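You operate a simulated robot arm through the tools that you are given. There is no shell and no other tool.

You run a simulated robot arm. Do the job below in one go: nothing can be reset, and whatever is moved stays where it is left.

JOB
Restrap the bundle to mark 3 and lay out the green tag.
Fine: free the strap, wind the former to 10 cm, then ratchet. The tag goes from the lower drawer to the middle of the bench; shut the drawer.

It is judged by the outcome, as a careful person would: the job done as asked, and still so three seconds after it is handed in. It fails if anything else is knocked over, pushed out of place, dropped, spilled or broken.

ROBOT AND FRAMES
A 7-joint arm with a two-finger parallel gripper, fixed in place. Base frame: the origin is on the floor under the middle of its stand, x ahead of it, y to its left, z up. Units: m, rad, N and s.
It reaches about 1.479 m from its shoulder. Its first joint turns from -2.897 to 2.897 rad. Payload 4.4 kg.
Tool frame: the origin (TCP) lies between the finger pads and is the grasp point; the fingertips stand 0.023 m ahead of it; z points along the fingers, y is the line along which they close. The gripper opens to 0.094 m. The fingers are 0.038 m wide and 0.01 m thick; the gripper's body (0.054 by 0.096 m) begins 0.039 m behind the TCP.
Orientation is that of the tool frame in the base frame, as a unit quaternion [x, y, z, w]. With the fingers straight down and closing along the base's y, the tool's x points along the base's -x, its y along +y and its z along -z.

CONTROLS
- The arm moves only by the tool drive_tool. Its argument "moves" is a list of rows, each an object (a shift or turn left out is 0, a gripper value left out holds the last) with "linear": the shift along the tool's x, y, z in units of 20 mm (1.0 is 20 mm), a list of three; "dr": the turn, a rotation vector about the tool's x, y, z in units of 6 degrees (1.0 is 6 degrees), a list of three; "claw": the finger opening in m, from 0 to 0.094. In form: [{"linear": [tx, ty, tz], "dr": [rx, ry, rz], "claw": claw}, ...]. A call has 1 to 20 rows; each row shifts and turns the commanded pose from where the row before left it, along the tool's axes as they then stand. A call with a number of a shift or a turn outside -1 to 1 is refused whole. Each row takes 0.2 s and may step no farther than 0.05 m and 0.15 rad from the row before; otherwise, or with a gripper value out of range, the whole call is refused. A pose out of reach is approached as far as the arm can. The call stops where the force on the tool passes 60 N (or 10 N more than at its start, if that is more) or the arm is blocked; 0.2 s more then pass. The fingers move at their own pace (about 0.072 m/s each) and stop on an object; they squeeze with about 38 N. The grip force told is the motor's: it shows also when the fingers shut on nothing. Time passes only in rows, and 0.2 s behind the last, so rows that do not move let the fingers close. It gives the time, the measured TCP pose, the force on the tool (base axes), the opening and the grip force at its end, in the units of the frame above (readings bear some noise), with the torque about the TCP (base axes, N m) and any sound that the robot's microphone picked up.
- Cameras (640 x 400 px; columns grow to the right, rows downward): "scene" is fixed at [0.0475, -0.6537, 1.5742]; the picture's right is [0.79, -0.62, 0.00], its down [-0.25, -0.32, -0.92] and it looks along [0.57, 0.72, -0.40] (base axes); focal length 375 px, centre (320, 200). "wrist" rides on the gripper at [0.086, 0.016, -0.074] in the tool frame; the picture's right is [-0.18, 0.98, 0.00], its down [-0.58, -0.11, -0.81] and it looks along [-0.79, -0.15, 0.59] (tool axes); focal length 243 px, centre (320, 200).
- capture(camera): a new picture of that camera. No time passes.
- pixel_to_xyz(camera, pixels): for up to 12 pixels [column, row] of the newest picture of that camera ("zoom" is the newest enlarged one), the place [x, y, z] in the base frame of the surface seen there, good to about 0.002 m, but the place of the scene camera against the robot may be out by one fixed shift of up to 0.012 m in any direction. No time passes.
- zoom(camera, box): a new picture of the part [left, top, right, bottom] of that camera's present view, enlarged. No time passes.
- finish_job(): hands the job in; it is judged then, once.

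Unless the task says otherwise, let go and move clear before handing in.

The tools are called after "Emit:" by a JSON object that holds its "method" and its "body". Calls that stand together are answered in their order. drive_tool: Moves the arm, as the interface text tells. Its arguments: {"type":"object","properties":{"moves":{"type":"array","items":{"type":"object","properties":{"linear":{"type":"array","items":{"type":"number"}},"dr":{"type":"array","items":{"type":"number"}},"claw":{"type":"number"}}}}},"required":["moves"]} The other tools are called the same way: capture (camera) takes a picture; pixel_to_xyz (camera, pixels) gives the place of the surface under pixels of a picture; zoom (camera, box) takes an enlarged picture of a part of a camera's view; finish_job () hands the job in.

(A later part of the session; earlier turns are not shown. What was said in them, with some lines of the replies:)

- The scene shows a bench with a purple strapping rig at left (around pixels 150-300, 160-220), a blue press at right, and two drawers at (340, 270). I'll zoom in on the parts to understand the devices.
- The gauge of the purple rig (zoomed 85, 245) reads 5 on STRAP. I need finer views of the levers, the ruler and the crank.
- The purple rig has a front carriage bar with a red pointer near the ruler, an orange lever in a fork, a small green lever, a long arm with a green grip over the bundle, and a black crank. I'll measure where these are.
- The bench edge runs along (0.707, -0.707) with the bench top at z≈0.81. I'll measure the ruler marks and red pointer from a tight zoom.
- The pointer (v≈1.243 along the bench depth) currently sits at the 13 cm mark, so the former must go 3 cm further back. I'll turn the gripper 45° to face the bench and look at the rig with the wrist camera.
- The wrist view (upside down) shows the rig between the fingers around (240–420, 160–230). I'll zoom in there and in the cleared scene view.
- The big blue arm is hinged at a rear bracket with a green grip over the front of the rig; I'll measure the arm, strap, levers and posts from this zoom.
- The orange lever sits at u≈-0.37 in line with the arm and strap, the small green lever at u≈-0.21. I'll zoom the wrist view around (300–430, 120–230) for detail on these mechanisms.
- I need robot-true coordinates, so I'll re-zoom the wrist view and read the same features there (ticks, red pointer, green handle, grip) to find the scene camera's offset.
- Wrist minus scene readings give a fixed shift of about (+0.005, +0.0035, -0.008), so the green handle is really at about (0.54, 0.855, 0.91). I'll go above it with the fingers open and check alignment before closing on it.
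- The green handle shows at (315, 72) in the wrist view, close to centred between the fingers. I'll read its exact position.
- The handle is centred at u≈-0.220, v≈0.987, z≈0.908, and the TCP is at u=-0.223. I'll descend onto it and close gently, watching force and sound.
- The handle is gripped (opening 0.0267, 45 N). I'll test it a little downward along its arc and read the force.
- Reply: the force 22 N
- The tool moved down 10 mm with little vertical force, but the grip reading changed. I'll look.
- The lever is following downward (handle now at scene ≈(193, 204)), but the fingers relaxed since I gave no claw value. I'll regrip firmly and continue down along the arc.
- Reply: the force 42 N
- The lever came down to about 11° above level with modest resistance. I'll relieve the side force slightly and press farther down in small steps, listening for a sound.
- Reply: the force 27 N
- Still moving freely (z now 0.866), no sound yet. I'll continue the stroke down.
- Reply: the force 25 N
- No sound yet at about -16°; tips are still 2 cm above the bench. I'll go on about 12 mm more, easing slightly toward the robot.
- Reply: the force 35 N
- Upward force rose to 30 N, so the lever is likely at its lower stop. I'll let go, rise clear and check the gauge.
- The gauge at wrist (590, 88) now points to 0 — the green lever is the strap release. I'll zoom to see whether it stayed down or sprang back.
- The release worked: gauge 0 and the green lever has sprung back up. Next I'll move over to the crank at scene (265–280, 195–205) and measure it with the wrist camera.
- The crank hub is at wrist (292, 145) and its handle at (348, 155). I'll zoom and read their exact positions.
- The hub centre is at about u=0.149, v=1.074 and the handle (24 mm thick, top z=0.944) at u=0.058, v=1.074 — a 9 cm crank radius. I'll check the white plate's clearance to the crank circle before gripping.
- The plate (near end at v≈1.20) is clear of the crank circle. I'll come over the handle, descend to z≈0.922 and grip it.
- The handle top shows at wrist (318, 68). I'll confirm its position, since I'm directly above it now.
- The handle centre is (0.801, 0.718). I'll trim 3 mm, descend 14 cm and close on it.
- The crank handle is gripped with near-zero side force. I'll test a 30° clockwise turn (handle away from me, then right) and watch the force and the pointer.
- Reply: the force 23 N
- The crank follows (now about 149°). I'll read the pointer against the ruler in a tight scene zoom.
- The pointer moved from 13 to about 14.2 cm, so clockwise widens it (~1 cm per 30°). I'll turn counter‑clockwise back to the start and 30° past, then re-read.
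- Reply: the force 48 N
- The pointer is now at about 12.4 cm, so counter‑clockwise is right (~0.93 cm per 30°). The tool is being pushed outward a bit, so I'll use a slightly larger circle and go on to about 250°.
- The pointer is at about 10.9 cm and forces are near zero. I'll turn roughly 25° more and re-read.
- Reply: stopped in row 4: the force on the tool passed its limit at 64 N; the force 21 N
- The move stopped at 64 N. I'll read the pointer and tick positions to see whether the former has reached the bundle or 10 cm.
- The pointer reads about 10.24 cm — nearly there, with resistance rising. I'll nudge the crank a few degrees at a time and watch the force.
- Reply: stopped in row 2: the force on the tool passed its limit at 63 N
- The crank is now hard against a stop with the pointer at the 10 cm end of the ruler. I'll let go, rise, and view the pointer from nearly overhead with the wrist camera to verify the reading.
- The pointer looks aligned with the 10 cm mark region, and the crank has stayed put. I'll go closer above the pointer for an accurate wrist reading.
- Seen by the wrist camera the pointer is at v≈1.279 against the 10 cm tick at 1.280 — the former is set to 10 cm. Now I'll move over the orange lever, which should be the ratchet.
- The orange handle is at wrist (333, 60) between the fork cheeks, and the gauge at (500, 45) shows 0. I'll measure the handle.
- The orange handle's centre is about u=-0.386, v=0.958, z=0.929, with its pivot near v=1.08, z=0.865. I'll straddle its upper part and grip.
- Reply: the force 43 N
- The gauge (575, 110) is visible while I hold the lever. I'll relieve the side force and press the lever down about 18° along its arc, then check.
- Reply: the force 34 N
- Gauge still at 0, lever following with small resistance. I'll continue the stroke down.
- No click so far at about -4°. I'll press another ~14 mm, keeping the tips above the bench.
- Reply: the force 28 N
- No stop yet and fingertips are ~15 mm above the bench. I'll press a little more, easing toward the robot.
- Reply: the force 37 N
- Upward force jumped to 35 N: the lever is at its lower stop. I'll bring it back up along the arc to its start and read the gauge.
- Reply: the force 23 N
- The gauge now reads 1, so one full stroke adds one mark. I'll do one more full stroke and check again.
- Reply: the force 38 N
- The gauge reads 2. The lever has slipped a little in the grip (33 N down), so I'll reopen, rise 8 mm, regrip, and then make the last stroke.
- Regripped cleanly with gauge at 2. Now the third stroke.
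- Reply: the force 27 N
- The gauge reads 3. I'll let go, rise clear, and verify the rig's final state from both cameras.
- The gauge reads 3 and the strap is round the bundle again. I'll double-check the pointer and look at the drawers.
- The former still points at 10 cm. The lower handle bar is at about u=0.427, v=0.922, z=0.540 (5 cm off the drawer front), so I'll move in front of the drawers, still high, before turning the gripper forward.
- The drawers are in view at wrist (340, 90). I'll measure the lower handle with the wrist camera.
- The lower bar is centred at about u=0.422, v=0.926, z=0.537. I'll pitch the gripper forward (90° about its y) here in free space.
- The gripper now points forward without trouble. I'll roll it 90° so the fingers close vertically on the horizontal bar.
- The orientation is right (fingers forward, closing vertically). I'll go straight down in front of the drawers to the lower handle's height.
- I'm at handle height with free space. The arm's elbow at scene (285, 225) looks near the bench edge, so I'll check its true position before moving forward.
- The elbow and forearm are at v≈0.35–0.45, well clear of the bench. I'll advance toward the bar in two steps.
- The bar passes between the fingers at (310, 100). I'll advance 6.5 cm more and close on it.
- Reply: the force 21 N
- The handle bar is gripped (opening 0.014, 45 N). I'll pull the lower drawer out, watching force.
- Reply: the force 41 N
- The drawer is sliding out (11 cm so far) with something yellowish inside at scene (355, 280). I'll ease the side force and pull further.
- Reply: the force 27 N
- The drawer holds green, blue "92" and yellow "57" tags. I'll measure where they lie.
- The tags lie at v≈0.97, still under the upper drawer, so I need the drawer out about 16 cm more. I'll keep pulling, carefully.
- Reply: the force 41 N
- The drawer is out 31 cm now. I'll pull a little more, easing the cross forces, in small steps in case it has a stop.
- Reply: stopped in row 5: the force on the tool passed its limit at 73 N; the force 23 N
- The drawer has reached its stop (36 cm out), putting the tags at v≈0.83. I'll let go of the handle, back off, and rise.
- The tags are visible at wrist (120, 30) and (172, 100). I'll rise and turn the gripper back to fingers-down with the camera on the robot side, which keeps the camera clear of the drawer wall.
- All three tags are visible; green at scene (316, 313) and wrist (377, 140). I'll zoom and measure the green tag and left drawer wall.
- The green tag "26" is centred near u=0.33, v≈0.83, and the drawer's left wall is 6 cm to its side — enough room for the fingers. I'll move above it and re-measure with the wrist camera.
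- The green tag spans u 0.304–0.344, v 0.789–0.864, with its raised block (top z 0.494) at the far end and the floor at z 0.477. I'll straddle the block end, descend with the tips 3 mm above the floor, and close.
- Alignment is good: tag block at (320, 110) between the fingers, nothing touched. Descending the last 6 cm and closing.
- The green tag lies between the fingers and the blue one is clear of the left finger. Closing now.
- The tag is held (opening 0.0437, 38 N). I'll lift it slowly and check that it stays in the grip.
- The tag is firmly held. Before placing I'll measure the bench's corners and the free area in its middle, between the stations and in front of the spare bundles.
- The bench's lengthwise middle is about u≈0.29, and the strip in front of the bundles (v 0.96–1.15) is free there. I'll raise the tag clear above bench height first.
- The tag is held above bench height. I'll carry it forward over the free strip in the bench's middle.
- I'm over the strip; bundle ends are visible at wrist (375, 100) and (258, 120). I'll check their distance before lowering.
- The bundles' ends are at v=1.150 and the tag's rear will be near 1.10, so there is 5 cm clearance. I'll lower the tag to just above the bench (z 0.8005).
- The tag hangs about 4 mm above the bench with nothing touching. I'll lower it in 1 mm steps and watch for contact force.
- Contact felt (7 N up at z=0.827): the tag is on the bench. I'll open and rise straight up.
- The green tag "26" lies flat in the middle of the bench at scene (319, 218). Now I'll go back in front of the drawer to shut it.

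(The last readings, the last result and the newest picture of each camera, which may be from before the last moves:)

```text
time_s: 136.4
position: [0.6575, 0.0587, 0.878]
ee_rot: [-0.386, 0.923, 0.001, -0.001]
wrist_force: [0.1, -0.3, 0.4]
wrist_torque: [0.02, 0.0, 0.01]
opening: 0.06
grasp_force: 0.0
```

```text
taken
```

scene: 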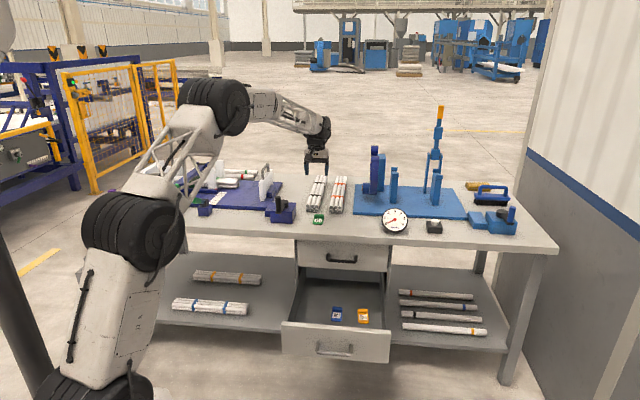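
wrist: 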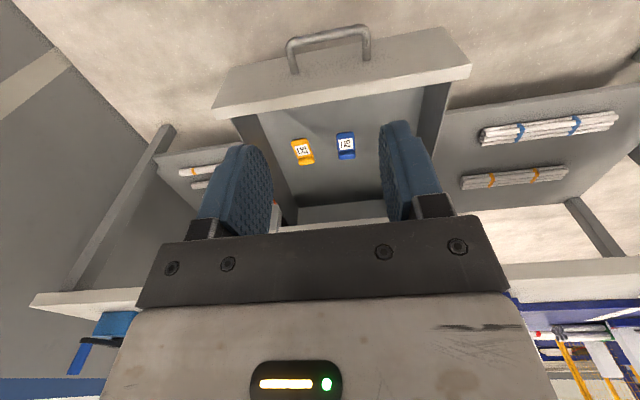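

The drawer now holds only blue and yellow, undisturbed. I'll measure the handle bar in its open position (wrist ≈ (328, 35)).

Emit:
{"method": "pixel_to_xyz", "body": {"camera": "wrist", "pixels": [[328, 35], [305, 39], [350, 31], [290, 60], [366, 50], [340, 70], [330, 95], [250, 100], [430, 80]]}}

Emit:
{"method": "drive_tool", "body": {"moves": [{"dr": [0, -1, 0], "claw": 0.06}, {"dr": [0, -1, 0]}, {"dr": [0, -1, 0]}, {"dr": [0, -1, 0]}, {"dr": [0, -1, 0]}, {"dr": [0, -1, 0]}, {"dr": [0, -1, 0]}, {"dr": [0, -1, 0]}, {"dr": [0, -1, 0]}, {"dr": [0, -1, 0]}, {"dr": [0, -1, 0]}, {"dr": [0, -1, 0]}, {"dr": [0, -1, 0]}, {"dr": [0, -1, 0]}, {"dr": [0, -1, 0]}, {}]}}

Emit:
{"method": "drive_tool", "body": {"moves": [{"dr": [0, 0, 1]}, {"dr": [0, 0, 1]}, {"dr": [0, 0, 1]}, {"dr": [0, 0, 1]}, {"dr": [0, 0, 1]}, {"dr": [0, 0, 1]}, {"dr": [0, 0, 1]}, {"dr": [0, 0, 1]}, {"dr": [0, 0, 1]}, {"dr": [0, 0, 1]}, {"dr": [0, 0, 1]}, {"dr": [0, 0, 1]}, {"dr": [0, 0, 1]}, {"dr": [0, 0, 1]}, {"dr": [0, 0, 1]}, {}]}}

Emit:
{"method": "capture", "body": {"camera": "wrist"}}

```text
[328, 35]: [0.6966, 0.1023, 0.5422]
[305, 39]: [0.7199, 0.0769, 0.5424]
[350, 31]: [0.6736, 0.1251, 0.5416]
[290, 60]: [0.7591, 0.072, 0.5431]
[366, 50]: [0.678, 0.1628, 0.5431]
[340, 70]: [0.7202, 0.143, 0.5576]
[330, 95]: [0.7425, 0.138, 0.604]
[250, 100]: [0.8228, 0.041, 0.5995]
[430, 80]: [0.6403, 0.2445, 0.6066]
```

```text
time_s: 139.8
position: [0.6566, 0.0578, 0.8788]
ee_rot: [-0.273, 0.653, 0.273, 0.652]
wrist_force: [-0.6, -0.2, -1.4]
wrist_torque: [0.0, -0.03, -0.03]
opening: 0.0602
grasp_force: 0.0
```

```text
time_s: 143.2
position: [0.6561, 0.0573, 0.8786]
ee_rot: [0.269, 0.654, 0.655, 0.268]
wrist_force: [0.4, -0.1, 0.1]
wrist_torque: [-0.02, 0.02, -0.01]
opening: 0.0599
grasp_force: 0.1
```

```text
taken
```

wrist: 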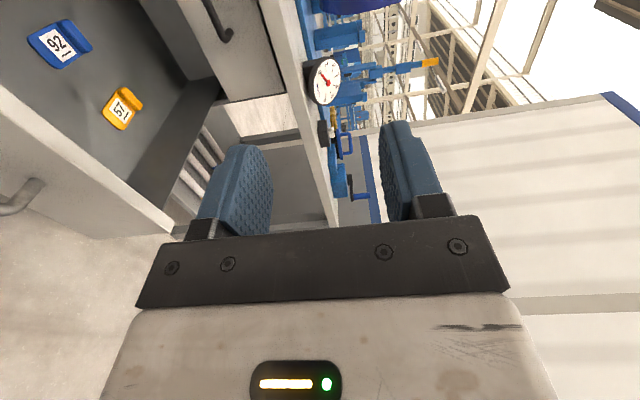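

The bar is at u≈0.420, v≈0.567, z≈0.537 and the tips are 3 cm in front of it. I'll descend to bar height and advance onto it.

Emit:
{"method": "drive_tool", "body": {"moves": [{"linear": [0, -1, 0], "claw": 0.06}, {"linear": [0, -1, 0]}, {"linear": [0, -1, 0]}, {"linear": [0, -1, 0]}, {"linear": [0, -1, 0]}, {"linear": [0, -1, 0]}, {"linear": [0, -1, 0]}, {"linear": [0, -1, 0]}, {"linear": [0, -1, 0]}, {"linear": [0, -1, 0]}, {"linear": [0, -1, 0]}, {"linear": [0, -1, 0]}, {"linear": [0, -1, 0]}, {"linear": [0, -1, 0]}, {"linear": [0, -1, 0]}, {"linear": [0, -1, 0]}, {"linear": [0, -1, 0]}, {}]}}

Emit:
{"method": "capture", "body": {"camera": "wrist"}}

```text
time_s: 147.0
position: [0.6554, 0.0569, 0.5393]
ee_rot: [0.269, 0.655, 0.654, 0.267]
wrist_force: [-1.2, 0.4, 0.7]
wrist_torque: [0.0, 0.02, -0.02]
opening: 0.0599
grasp_force: 0.1
```

```text
taken
```

wrist: 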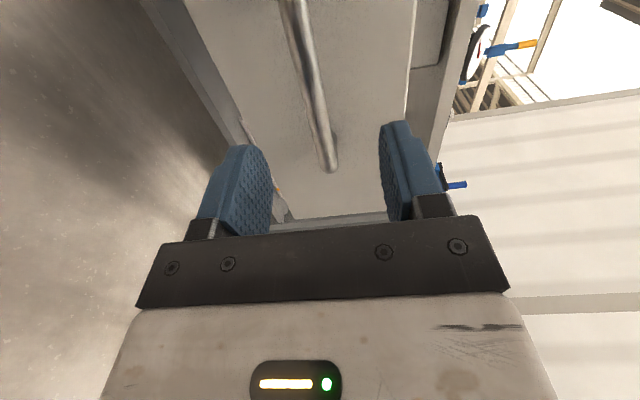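

The bar runs between the fingers at (310, 90). I'll advance 6 cm and grip it.

Emit:
{"method": "drive_tool", "body": {"moves": [{"linear": [0, 0, 0.9], "claw": 0.06}, {"linear": [0, -0.05, 0.9], "claw": 0.06}, {"linear": [0, -0.05, 0.9], "claw": 0.06}, {"linear": [0, 0, 0.4], "claw": 0.06}, {"claw": 0.04}, {"claw": 0.02}, {"claw": 0.0}, {"claw": 0.0}, {"claw": 0.0}]}}

Emit:
{"method": "capture", "body": {"camera": "wrist"}}

```text
time_s: 149.0
position: [0.6986, 0.0999, 0.5349]
ee_rot: [0.27, 0.655, 0.654, 0.267]
wrist_force: [14.1, 4.3, -38.5]
wrist_torque: [-0.46, -0.38, -0.46]
opening: 0.0135
grasp_force: 45.0
```

```text
taken
```

wrist: 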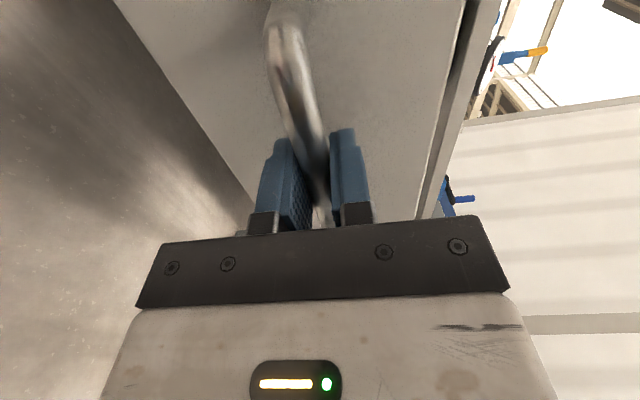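

Gripped. I'll relieve the vertical force and push the drawer in smoothly, in stages, so the other tags don't slide.

Emit:
{"method": "drive_tool", "body": {"moves": [{"linear": [0, -0.12, 0.2], "claw": 0.0}, {"linear": [0, 0, 0.4], "claw": 0.0}, {"linear": [0, 0, 0.6], "claw": 0.0}, {"linear": [0, 0, 0.7], "claw": 0.0}, {"linear": [0, 0, 0.7], "claw": 0.0}, {"linear": [0, 0, 0.7], "claw": 0.0}, {"linear": [0, 0, 0.7], "claw": 0.0}, {"linear": [0, 0, 0.6], "claw": 0.0}, {"linear": [0, 0, 0.4], "claw": 0.0}, {"claw": 0.0}]}}

```text
time_s: 151.3
position: [0.7723, 0.1735, 0.5364]
ee_rot: [0.268, 0.653, 0.655, 0.269]
wrist_force: [2.4, -0.3, 0.6]
wrist_torque: [0.26, 0.31, -0.74]
opening: 0.0135
grasp_force: 44.9
stopped in row 10: the force on the tool passed its limit at 61 N (the readings are from after the stop); the commanded pose is now the measured one
```

A side load built up to the limit and has relaxed to zero; the drawer is in by 10 cm. I'll continue in shorter stages.

Emit:
{"method": "drive_tool", "body": {"moves": [{"linear": [0, 0, 0.3], "claw": 0.0}, {"linear": [0, 0, 0.5], "claw": 0.0}, {"linear": [0, 0, 0.6], "claw": 0.0}, {"linear": [0, 0, 0.6], "claw": 0.0}, {"linear": [0, 0, 0.4], "claw": 0.0}, {"claw": 0.0}]}}

Emit:
{"method": "capture", "body": {"camera": "scene"}}

```text
time_s: 152.7
position: [0.8053, 0.2066, 0.5358]
ee_rot: [0.27, 0.654, 0.654, 0.269]
wrist_force: [5.0, -6.5, -1.3]
wrist_torque: [0.21, 0.16, -1.37]
opening: 0.0135
grasp_force: 44.5
```

```text
taken
```

scene: 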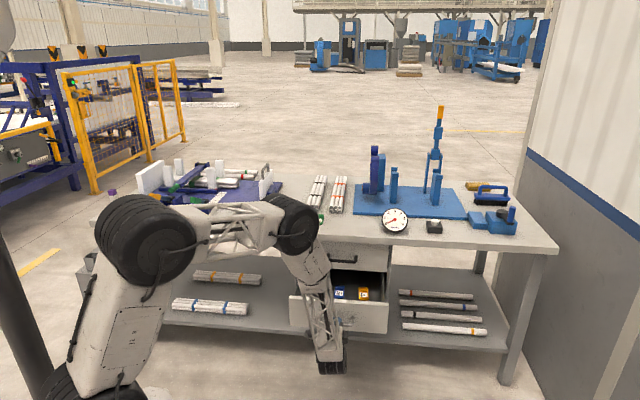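

The drawer is closing smoothly (v now 0.716) with low force, and the tags inside stay put. Continuing.

Emit:
{"method": "drive_tool", "body": {"moves": [{"linear": [0, 0, 0.3], "claw": 0.0}, {"linear": [0, 0, 0.5], "claw": 0.0}, {"linear": [0, 0, 0.6], "claw": 0.0}, {"linear": [0, 0, 0.6], "claw": 0.0}, {"linear": [0, 0, 0.6], "claw": 0.0}, {"linear": [0, 0, 0.4], "claw": 0.0}, {"claw": 0.0}]}}

Emit:
{"method": "drive_tool", "body": {"moves": [{"linear": [0, 0, 0.3], "claw": 0.0}, {"linear": [0, 0, 0.5], "claw": 0.0}, {"linear": [0, 0, 0.6], "claw": 0.0}, {"linear": [0, 0, 0.6], "claw": 0.0}, {"linear": [0, 0, 0.6], "claw": 0.0}, {"linear": [0, 0, 0.4], "claw": 0.0}, {"claw": 0.0}]}}

```text
time_s: 154.3
position: [0.846, 0.2496, 0.5356]
ee_rot: [0.269, 0.654, 0.654, 0.269]
wrist_force: [25.4, -25.6, -26.9]
wrist_torque: [-0.01, 0.05, -0.13]
opening: 0.0137
grasp_force: 44.6
```

```text
time_s: 155.9
position: [0.8898, 0.2933, 0.5363]
ee_rot: [0.267, 0.653, 0.655, 0.269]
wrist_force: [17.7, -16.4, -1.3]
wrist_torque: [0.26, 0.21, 0.57]
opening: 0.0139
grasp_force: 44.9
```

Now at v=0.837, about 9 cm to go. I'll ease the side force and push in to the stop.

Emit:
{"method": "drive_tool", "body": {"moves": [{"linear": [-0.06, 0, 0.3], "claw": 0.0}, {"linear": [0, 0, 0.6], "claw": 0.0}, {"linear": [0, 0, 0.7], "claw": 0.0}, {"linear": [0, 0, 0.7], "claw": 0.0}, {"linear": [0, 0, 0.7], "claw": 0.0}, {"linear": [0, 0, 0.6], "claw": 0.0}, {"linear": [0, 0, 0.4], "claw": 0.0}, {"linear": [0, 0, 0.2], "claw": 0.0}, {"claw": 0.0}]}}

Emit:
{"method": "capture", "body": {"camera": "wrist"}}

Emit:
{"method": "zoom", "body": {"camera": "scene", "box": [270, 210, 420, 310]}}

```text
time_s: 157.9
position: [0.9487, 0.3524, 0.5347]
ee_rot: [0.268, 0.654, 0.654, 0.27]
wrist_force: [0.2, 0.2, 9.9]
wrist_torque: [0.2, 0.22, -0.46]
opening: 0.0137
grasp_force: 45.3
```

```text
taken
```

wrist: 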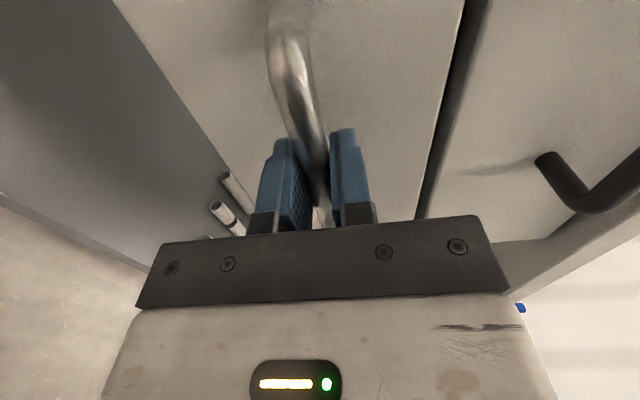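

```text
4.00 times, centred on (345, 260) of scene
```

zoom: 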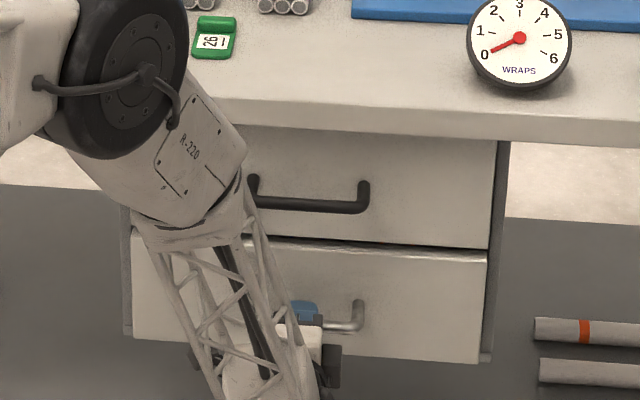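

Nearly shut: TCP at v=0.920 versus 0.923 expected. I'll push the last few millimetres until it seats.

Emit:
{"method": "drive_tool", "body": {"moves": [{"linear": [0, 0, 0.15], "claw": 0.0}, {"linear": [0, 0, 0.1], "claw": 0.0}, {"claw": 0.0}]}}

```text
time_s: 158.7
position: [0.9519, 0.3568, 0.5348]
ee_rot: [0.268, 0.654, 0.654, 0.27]
wrist_force: [-7.4, 5.1, 13.5]
wrist_torque: [0.24, 0.18, -0.58]
opening: 0.0137
grasp_force: 45.6
```

Still no seating force (v=0.925). A touch more.

Emit:
{"method": "drive_tool", "body": {"moves": [{"linear": [0, 0, 0.1], "claw": 0.0}, {"linear": [0, 0, 0.1], "claw": 0.0}, {"claw": 0.0}]}}

Emit:
{"method": "zoom", "body": {"camera": "scene", "box": [320, 230, 410, 310]}}

```text
time_s: 159.5
position: [0.9567, 0.3564, 0.5359]
ee_rot: [0.268, 0.654, 0.654, 0.27]
wrist_force: [-28.4, -21.0, 25.7]
wrist_torque: [0.17, 0.1, 0.01]
opening: 0.0138
grasp_force: 44.7
```

```text
5.00 times, centred on (365, 270) of scene
```

zoom: 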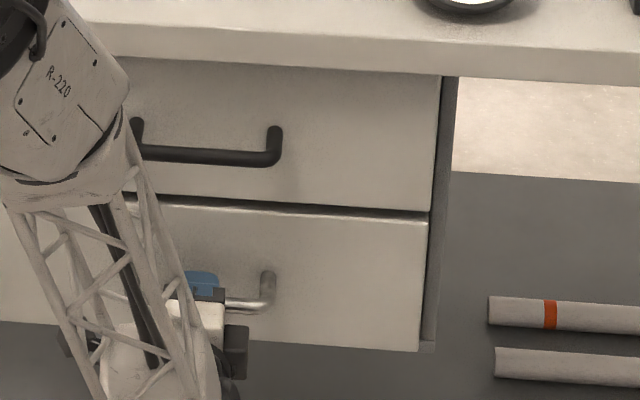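

A 35 N push-back shows the drawer is seated shut. I'll open the fingers and back straight off without dragging the handle.

Emit:
{"method": "drive_tool", "body": {"moves": [{"linear": [0, 0, -0.05], "claw": 0.03}, {"claw": 0.06}, {"claw": 0.06}, {"linear": [0, 0, -0.5], "claw": 0.06}, {"linear": [0, 0, -1], "claw": 0.06}, {"linear": [0, 0, -1], "claw": 0.06}, {"linear": [0, 0, -1]}, {"linear": [0, 0, -1]}, {"linear": [0, 0, -1]}, {"linear": [0, 0, -1]}, {"linear": [0, 0, -1]}, {"linear": [0, 0, -1]}, {"linear": [0, 0, -1]}, {"linear": [0, 0, -1]}, {"linear": [0, 0, -1]}, {"linear": [0, 0, -1]}, {"linear": [0, 0, -1]}, {}]}}

Emit:
{"method": "capture", "body": {"camera": "scene"}}

Emit:
{"method": "capture", "body": {"camera": "wrist"}}

```text
time_s: 163.3
position: [0.7653, 0.1646, 0.5353]
ee_rot: [0.269, 0.654, 0.654, 0.269]
wrist_force: [0.4, 0.4, -1.5]
wrist_torque: [-0.02, 0.02, -0.02]
opening: 0.0598
grasp_force: 0.1
```

```text
taken
```

scene: 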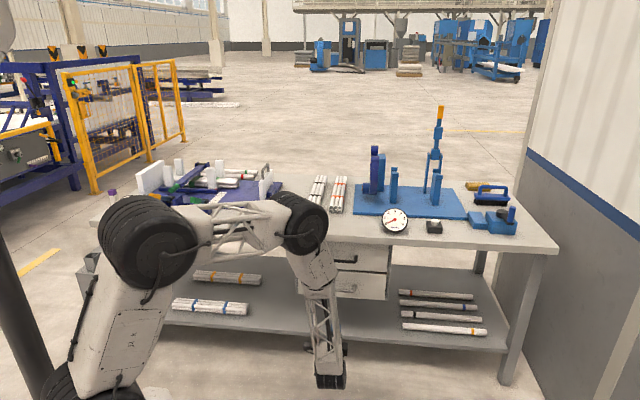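

```text
taken
```

wrist: 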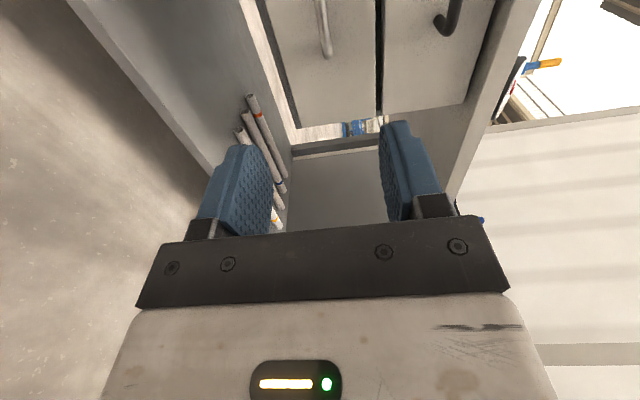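

Both drawers look shut. I'll check the fronts are flush, then raise the arm clear and do a final inspection.

Emit:
{"method": "pixel_to_xyz", "body": {"camera": "wrist", "pixels": [[345, 30], [355, 80], [300, 80], [400, 30], [420, 80], [395, 80], [323, 30]]}}

Emit:
{"method": "drive_tool", "body": {"moves": [{"linear": [0, 1, 0]}, {"linear": [0, 1, 0]}, {"linear": [0, 1, 0]}, {"linear": [0, 1, 0]}, {"linear": [0, 1, 0]}, {"linear": [0, 1, 0]}, {"linear": [0, 1, 0]}, {"linear": [0, 1, 0]}, {"linear": [0, 1, 0]}, {"linear": [0, 1, 0]}, {"linear": [0, 1, 0]}, {"linear": [0, 1, 0]}, {"linear": [0, 1, 0]}, {"linear": [0, 1, 0]}, {"linear": [0, 1, 0]}, {"linear": [0, 1, 0]}, {"linear": [0, 1, 0]}, {"linear": [0, 1, 0]}, {"linear": [0, 1, 0]}, {"linear": [0, 1, 0]}]}}

Emit:
{"method": "drive_tool", "body": {"moves": [{"linear": [0, 1, 0]}, {"linear": [0, 1, 0]}, {"linear": [0, 1, 0]}, {"linear": [0, 1, 0]}, {"linear": [0, 1, 0]}, {"linear": [0, 1, 0]}, {"linear": [0, 1, 0]}, {"linear": [0, 1, 0]}, {"linear": [0, 1, 0]}, {"linear": [0, 1, 0]}, {}]}}

Emit:
{"method": "capture", "body": {"camera": "scene"}}

```text
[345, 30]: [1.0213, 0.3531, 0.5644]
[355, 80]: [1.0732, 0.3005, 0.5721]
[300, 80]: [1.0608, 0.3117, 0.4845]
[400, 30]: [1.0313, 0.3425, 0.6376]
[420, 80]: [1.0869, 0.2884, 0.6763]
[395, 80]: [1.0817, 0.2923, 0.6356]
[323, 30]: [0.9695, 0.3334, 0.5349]
```

```text
time_s: 167.5
position: [0.7647, 0.1638, 0.9351]
ee_rot: [0.268, 0.654, 0.654, 0.27]
wrist_force: [-0.2, 0.8, 0.3]
wrist_torque: [-0.01, -0.02, 0.0]
opening: 0.0597
grasp_force: 0.1
```

```text
time_s: 169.9
position: [0.7628, 0.1645, 1.1358]
ee_rot: [0.269, 0.654, 0.654, 0.269]
wrist_force: [0.0, 0.9, -0.5]
wrist_torque: [0.01, -0.01, -0.02]
opening: 0.06
grasp_force: 0.0
```

```text
taken
```

scene: 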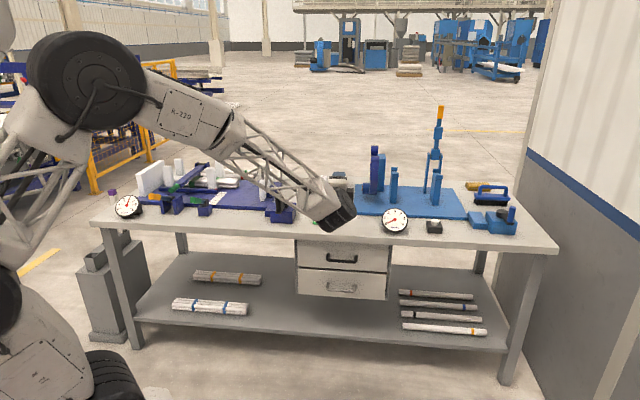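

Both drawer fronts read v≈0.971 — flush and shut. I'll shift the arm off the line of sight and make a last check of gauge, pointer, tag and bundles.

Emit:
{"method": "drive_tool", "body": {"moves": [{"linear": [0, 1, -0.5]}, {"linear": [0, 1, -0.5]}, {"linear": [0, 1, -0.5]}, {"linear": [0, 1, -0.5]}, {"linear": [0, 1, -0.5]}, {"linear": [0, 1, -0.5]}, {"linear": [0, 1, -0.5]}, {"linear": [0, 1, -0.5]}, {"linear": [0, 1, 0]}, {"linear": [0, 1, 0]}, {}]}}

Emit:
{"method": "capture", "body": {"camera": "scene"}}

Emit:
{"method": "zoom", "body": {"camera": "scene", "box": [90, 150, 310, 245]}}

Emit:
{"method": "zoom", "body": {"camera": "scene", "box": [270, 150, 540, 310]}}

```text
time_s: 172.3
position: [0.7073, 0.1097, 1.3358]
ee_rot: [0.27, 0.654, 0.654, 0.269]
wrist_force: [-0.1, 0.0, -0.5]
wrist_torque: [-0.01, -0.01, 0.02]
opening: 0.0601
grasp_force: 0.1
```

```text
taken
```

scene: 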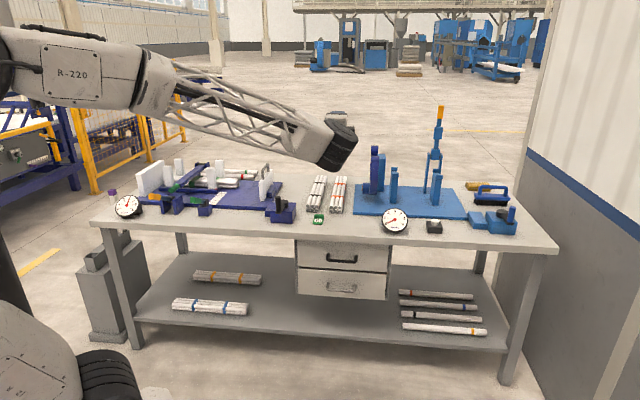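

```text
2.91 times, centred on (200, 198) of scene
```

zoom: 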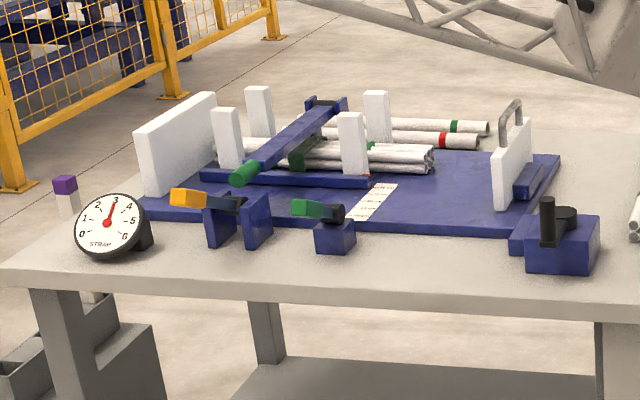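

```text
2.37 times, centred on (405, 230) of scene
```

zoom: 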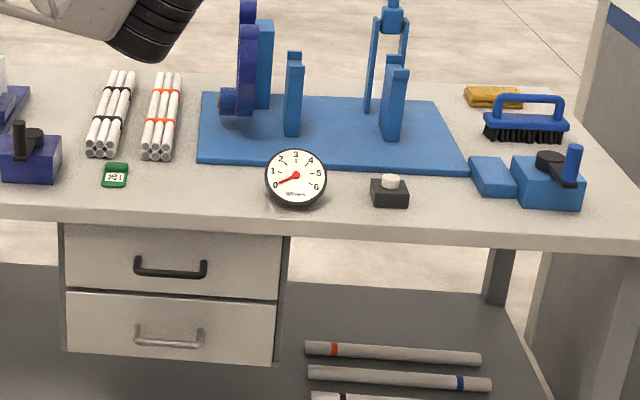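

Gauge, tag, bundles and drawers all look right. One last close look at the gauge needle and the ruler pointer.

Emit:
{"method": "zoom", "body": {"camera": "scene", "box": [108, 188, 150, 222]}}

Emit:
{"method": "zoom", "body": {"camera": "scene", "box": [165, 165, 235, 205]}}

```text
11.76 times, centred on (129, 205) of scene
```

zoom: 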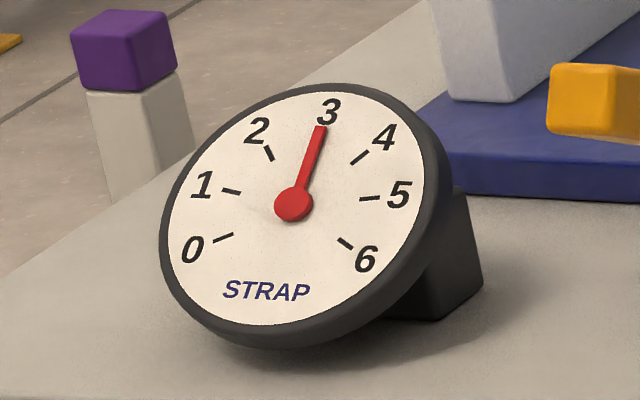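

```text
9.14 times, centred on (200, 185) of scene
```

zoom: 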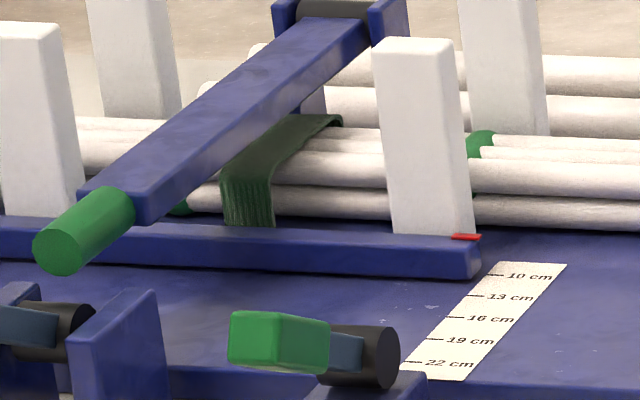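

The needle points at 3, and the strap is around the bundle with the former at 10 cm. The green tag lies mid-bench, both drawers are shut, and the arm is clear with nothing held. I'm handing in the job.

Emit:
{"method": "finish_job", "body": {}}

```text
The job is handed in.
```

The bundle is restrapped to mark 3, and the green tag is laid out on the bench. I've handed the job in; no result has come back yet.

- **Strap:** I freed it with the small green lever and the gauge dropped from 5 to 0. Three full strokes of the orange lever then brought it to 3, where it has stayed.
- **Former:** It is wound to 10 cm. The pointer was within about 1 mm of the 10 cm mark when I checked it from above. The crank came up hard against a stop there.
- **Tag:** The green tag (26) lies flat, label up, at the middle of the bench's length. It is just in front of the two spare bundles, because they cover the exact centre.
- **Drawer:** The lower drawer is shut and flush with the upper one. The blue and yellow tags are still inside.

I saw nothing else moved or knocked over, and the gripper is empty and clear of the bench.
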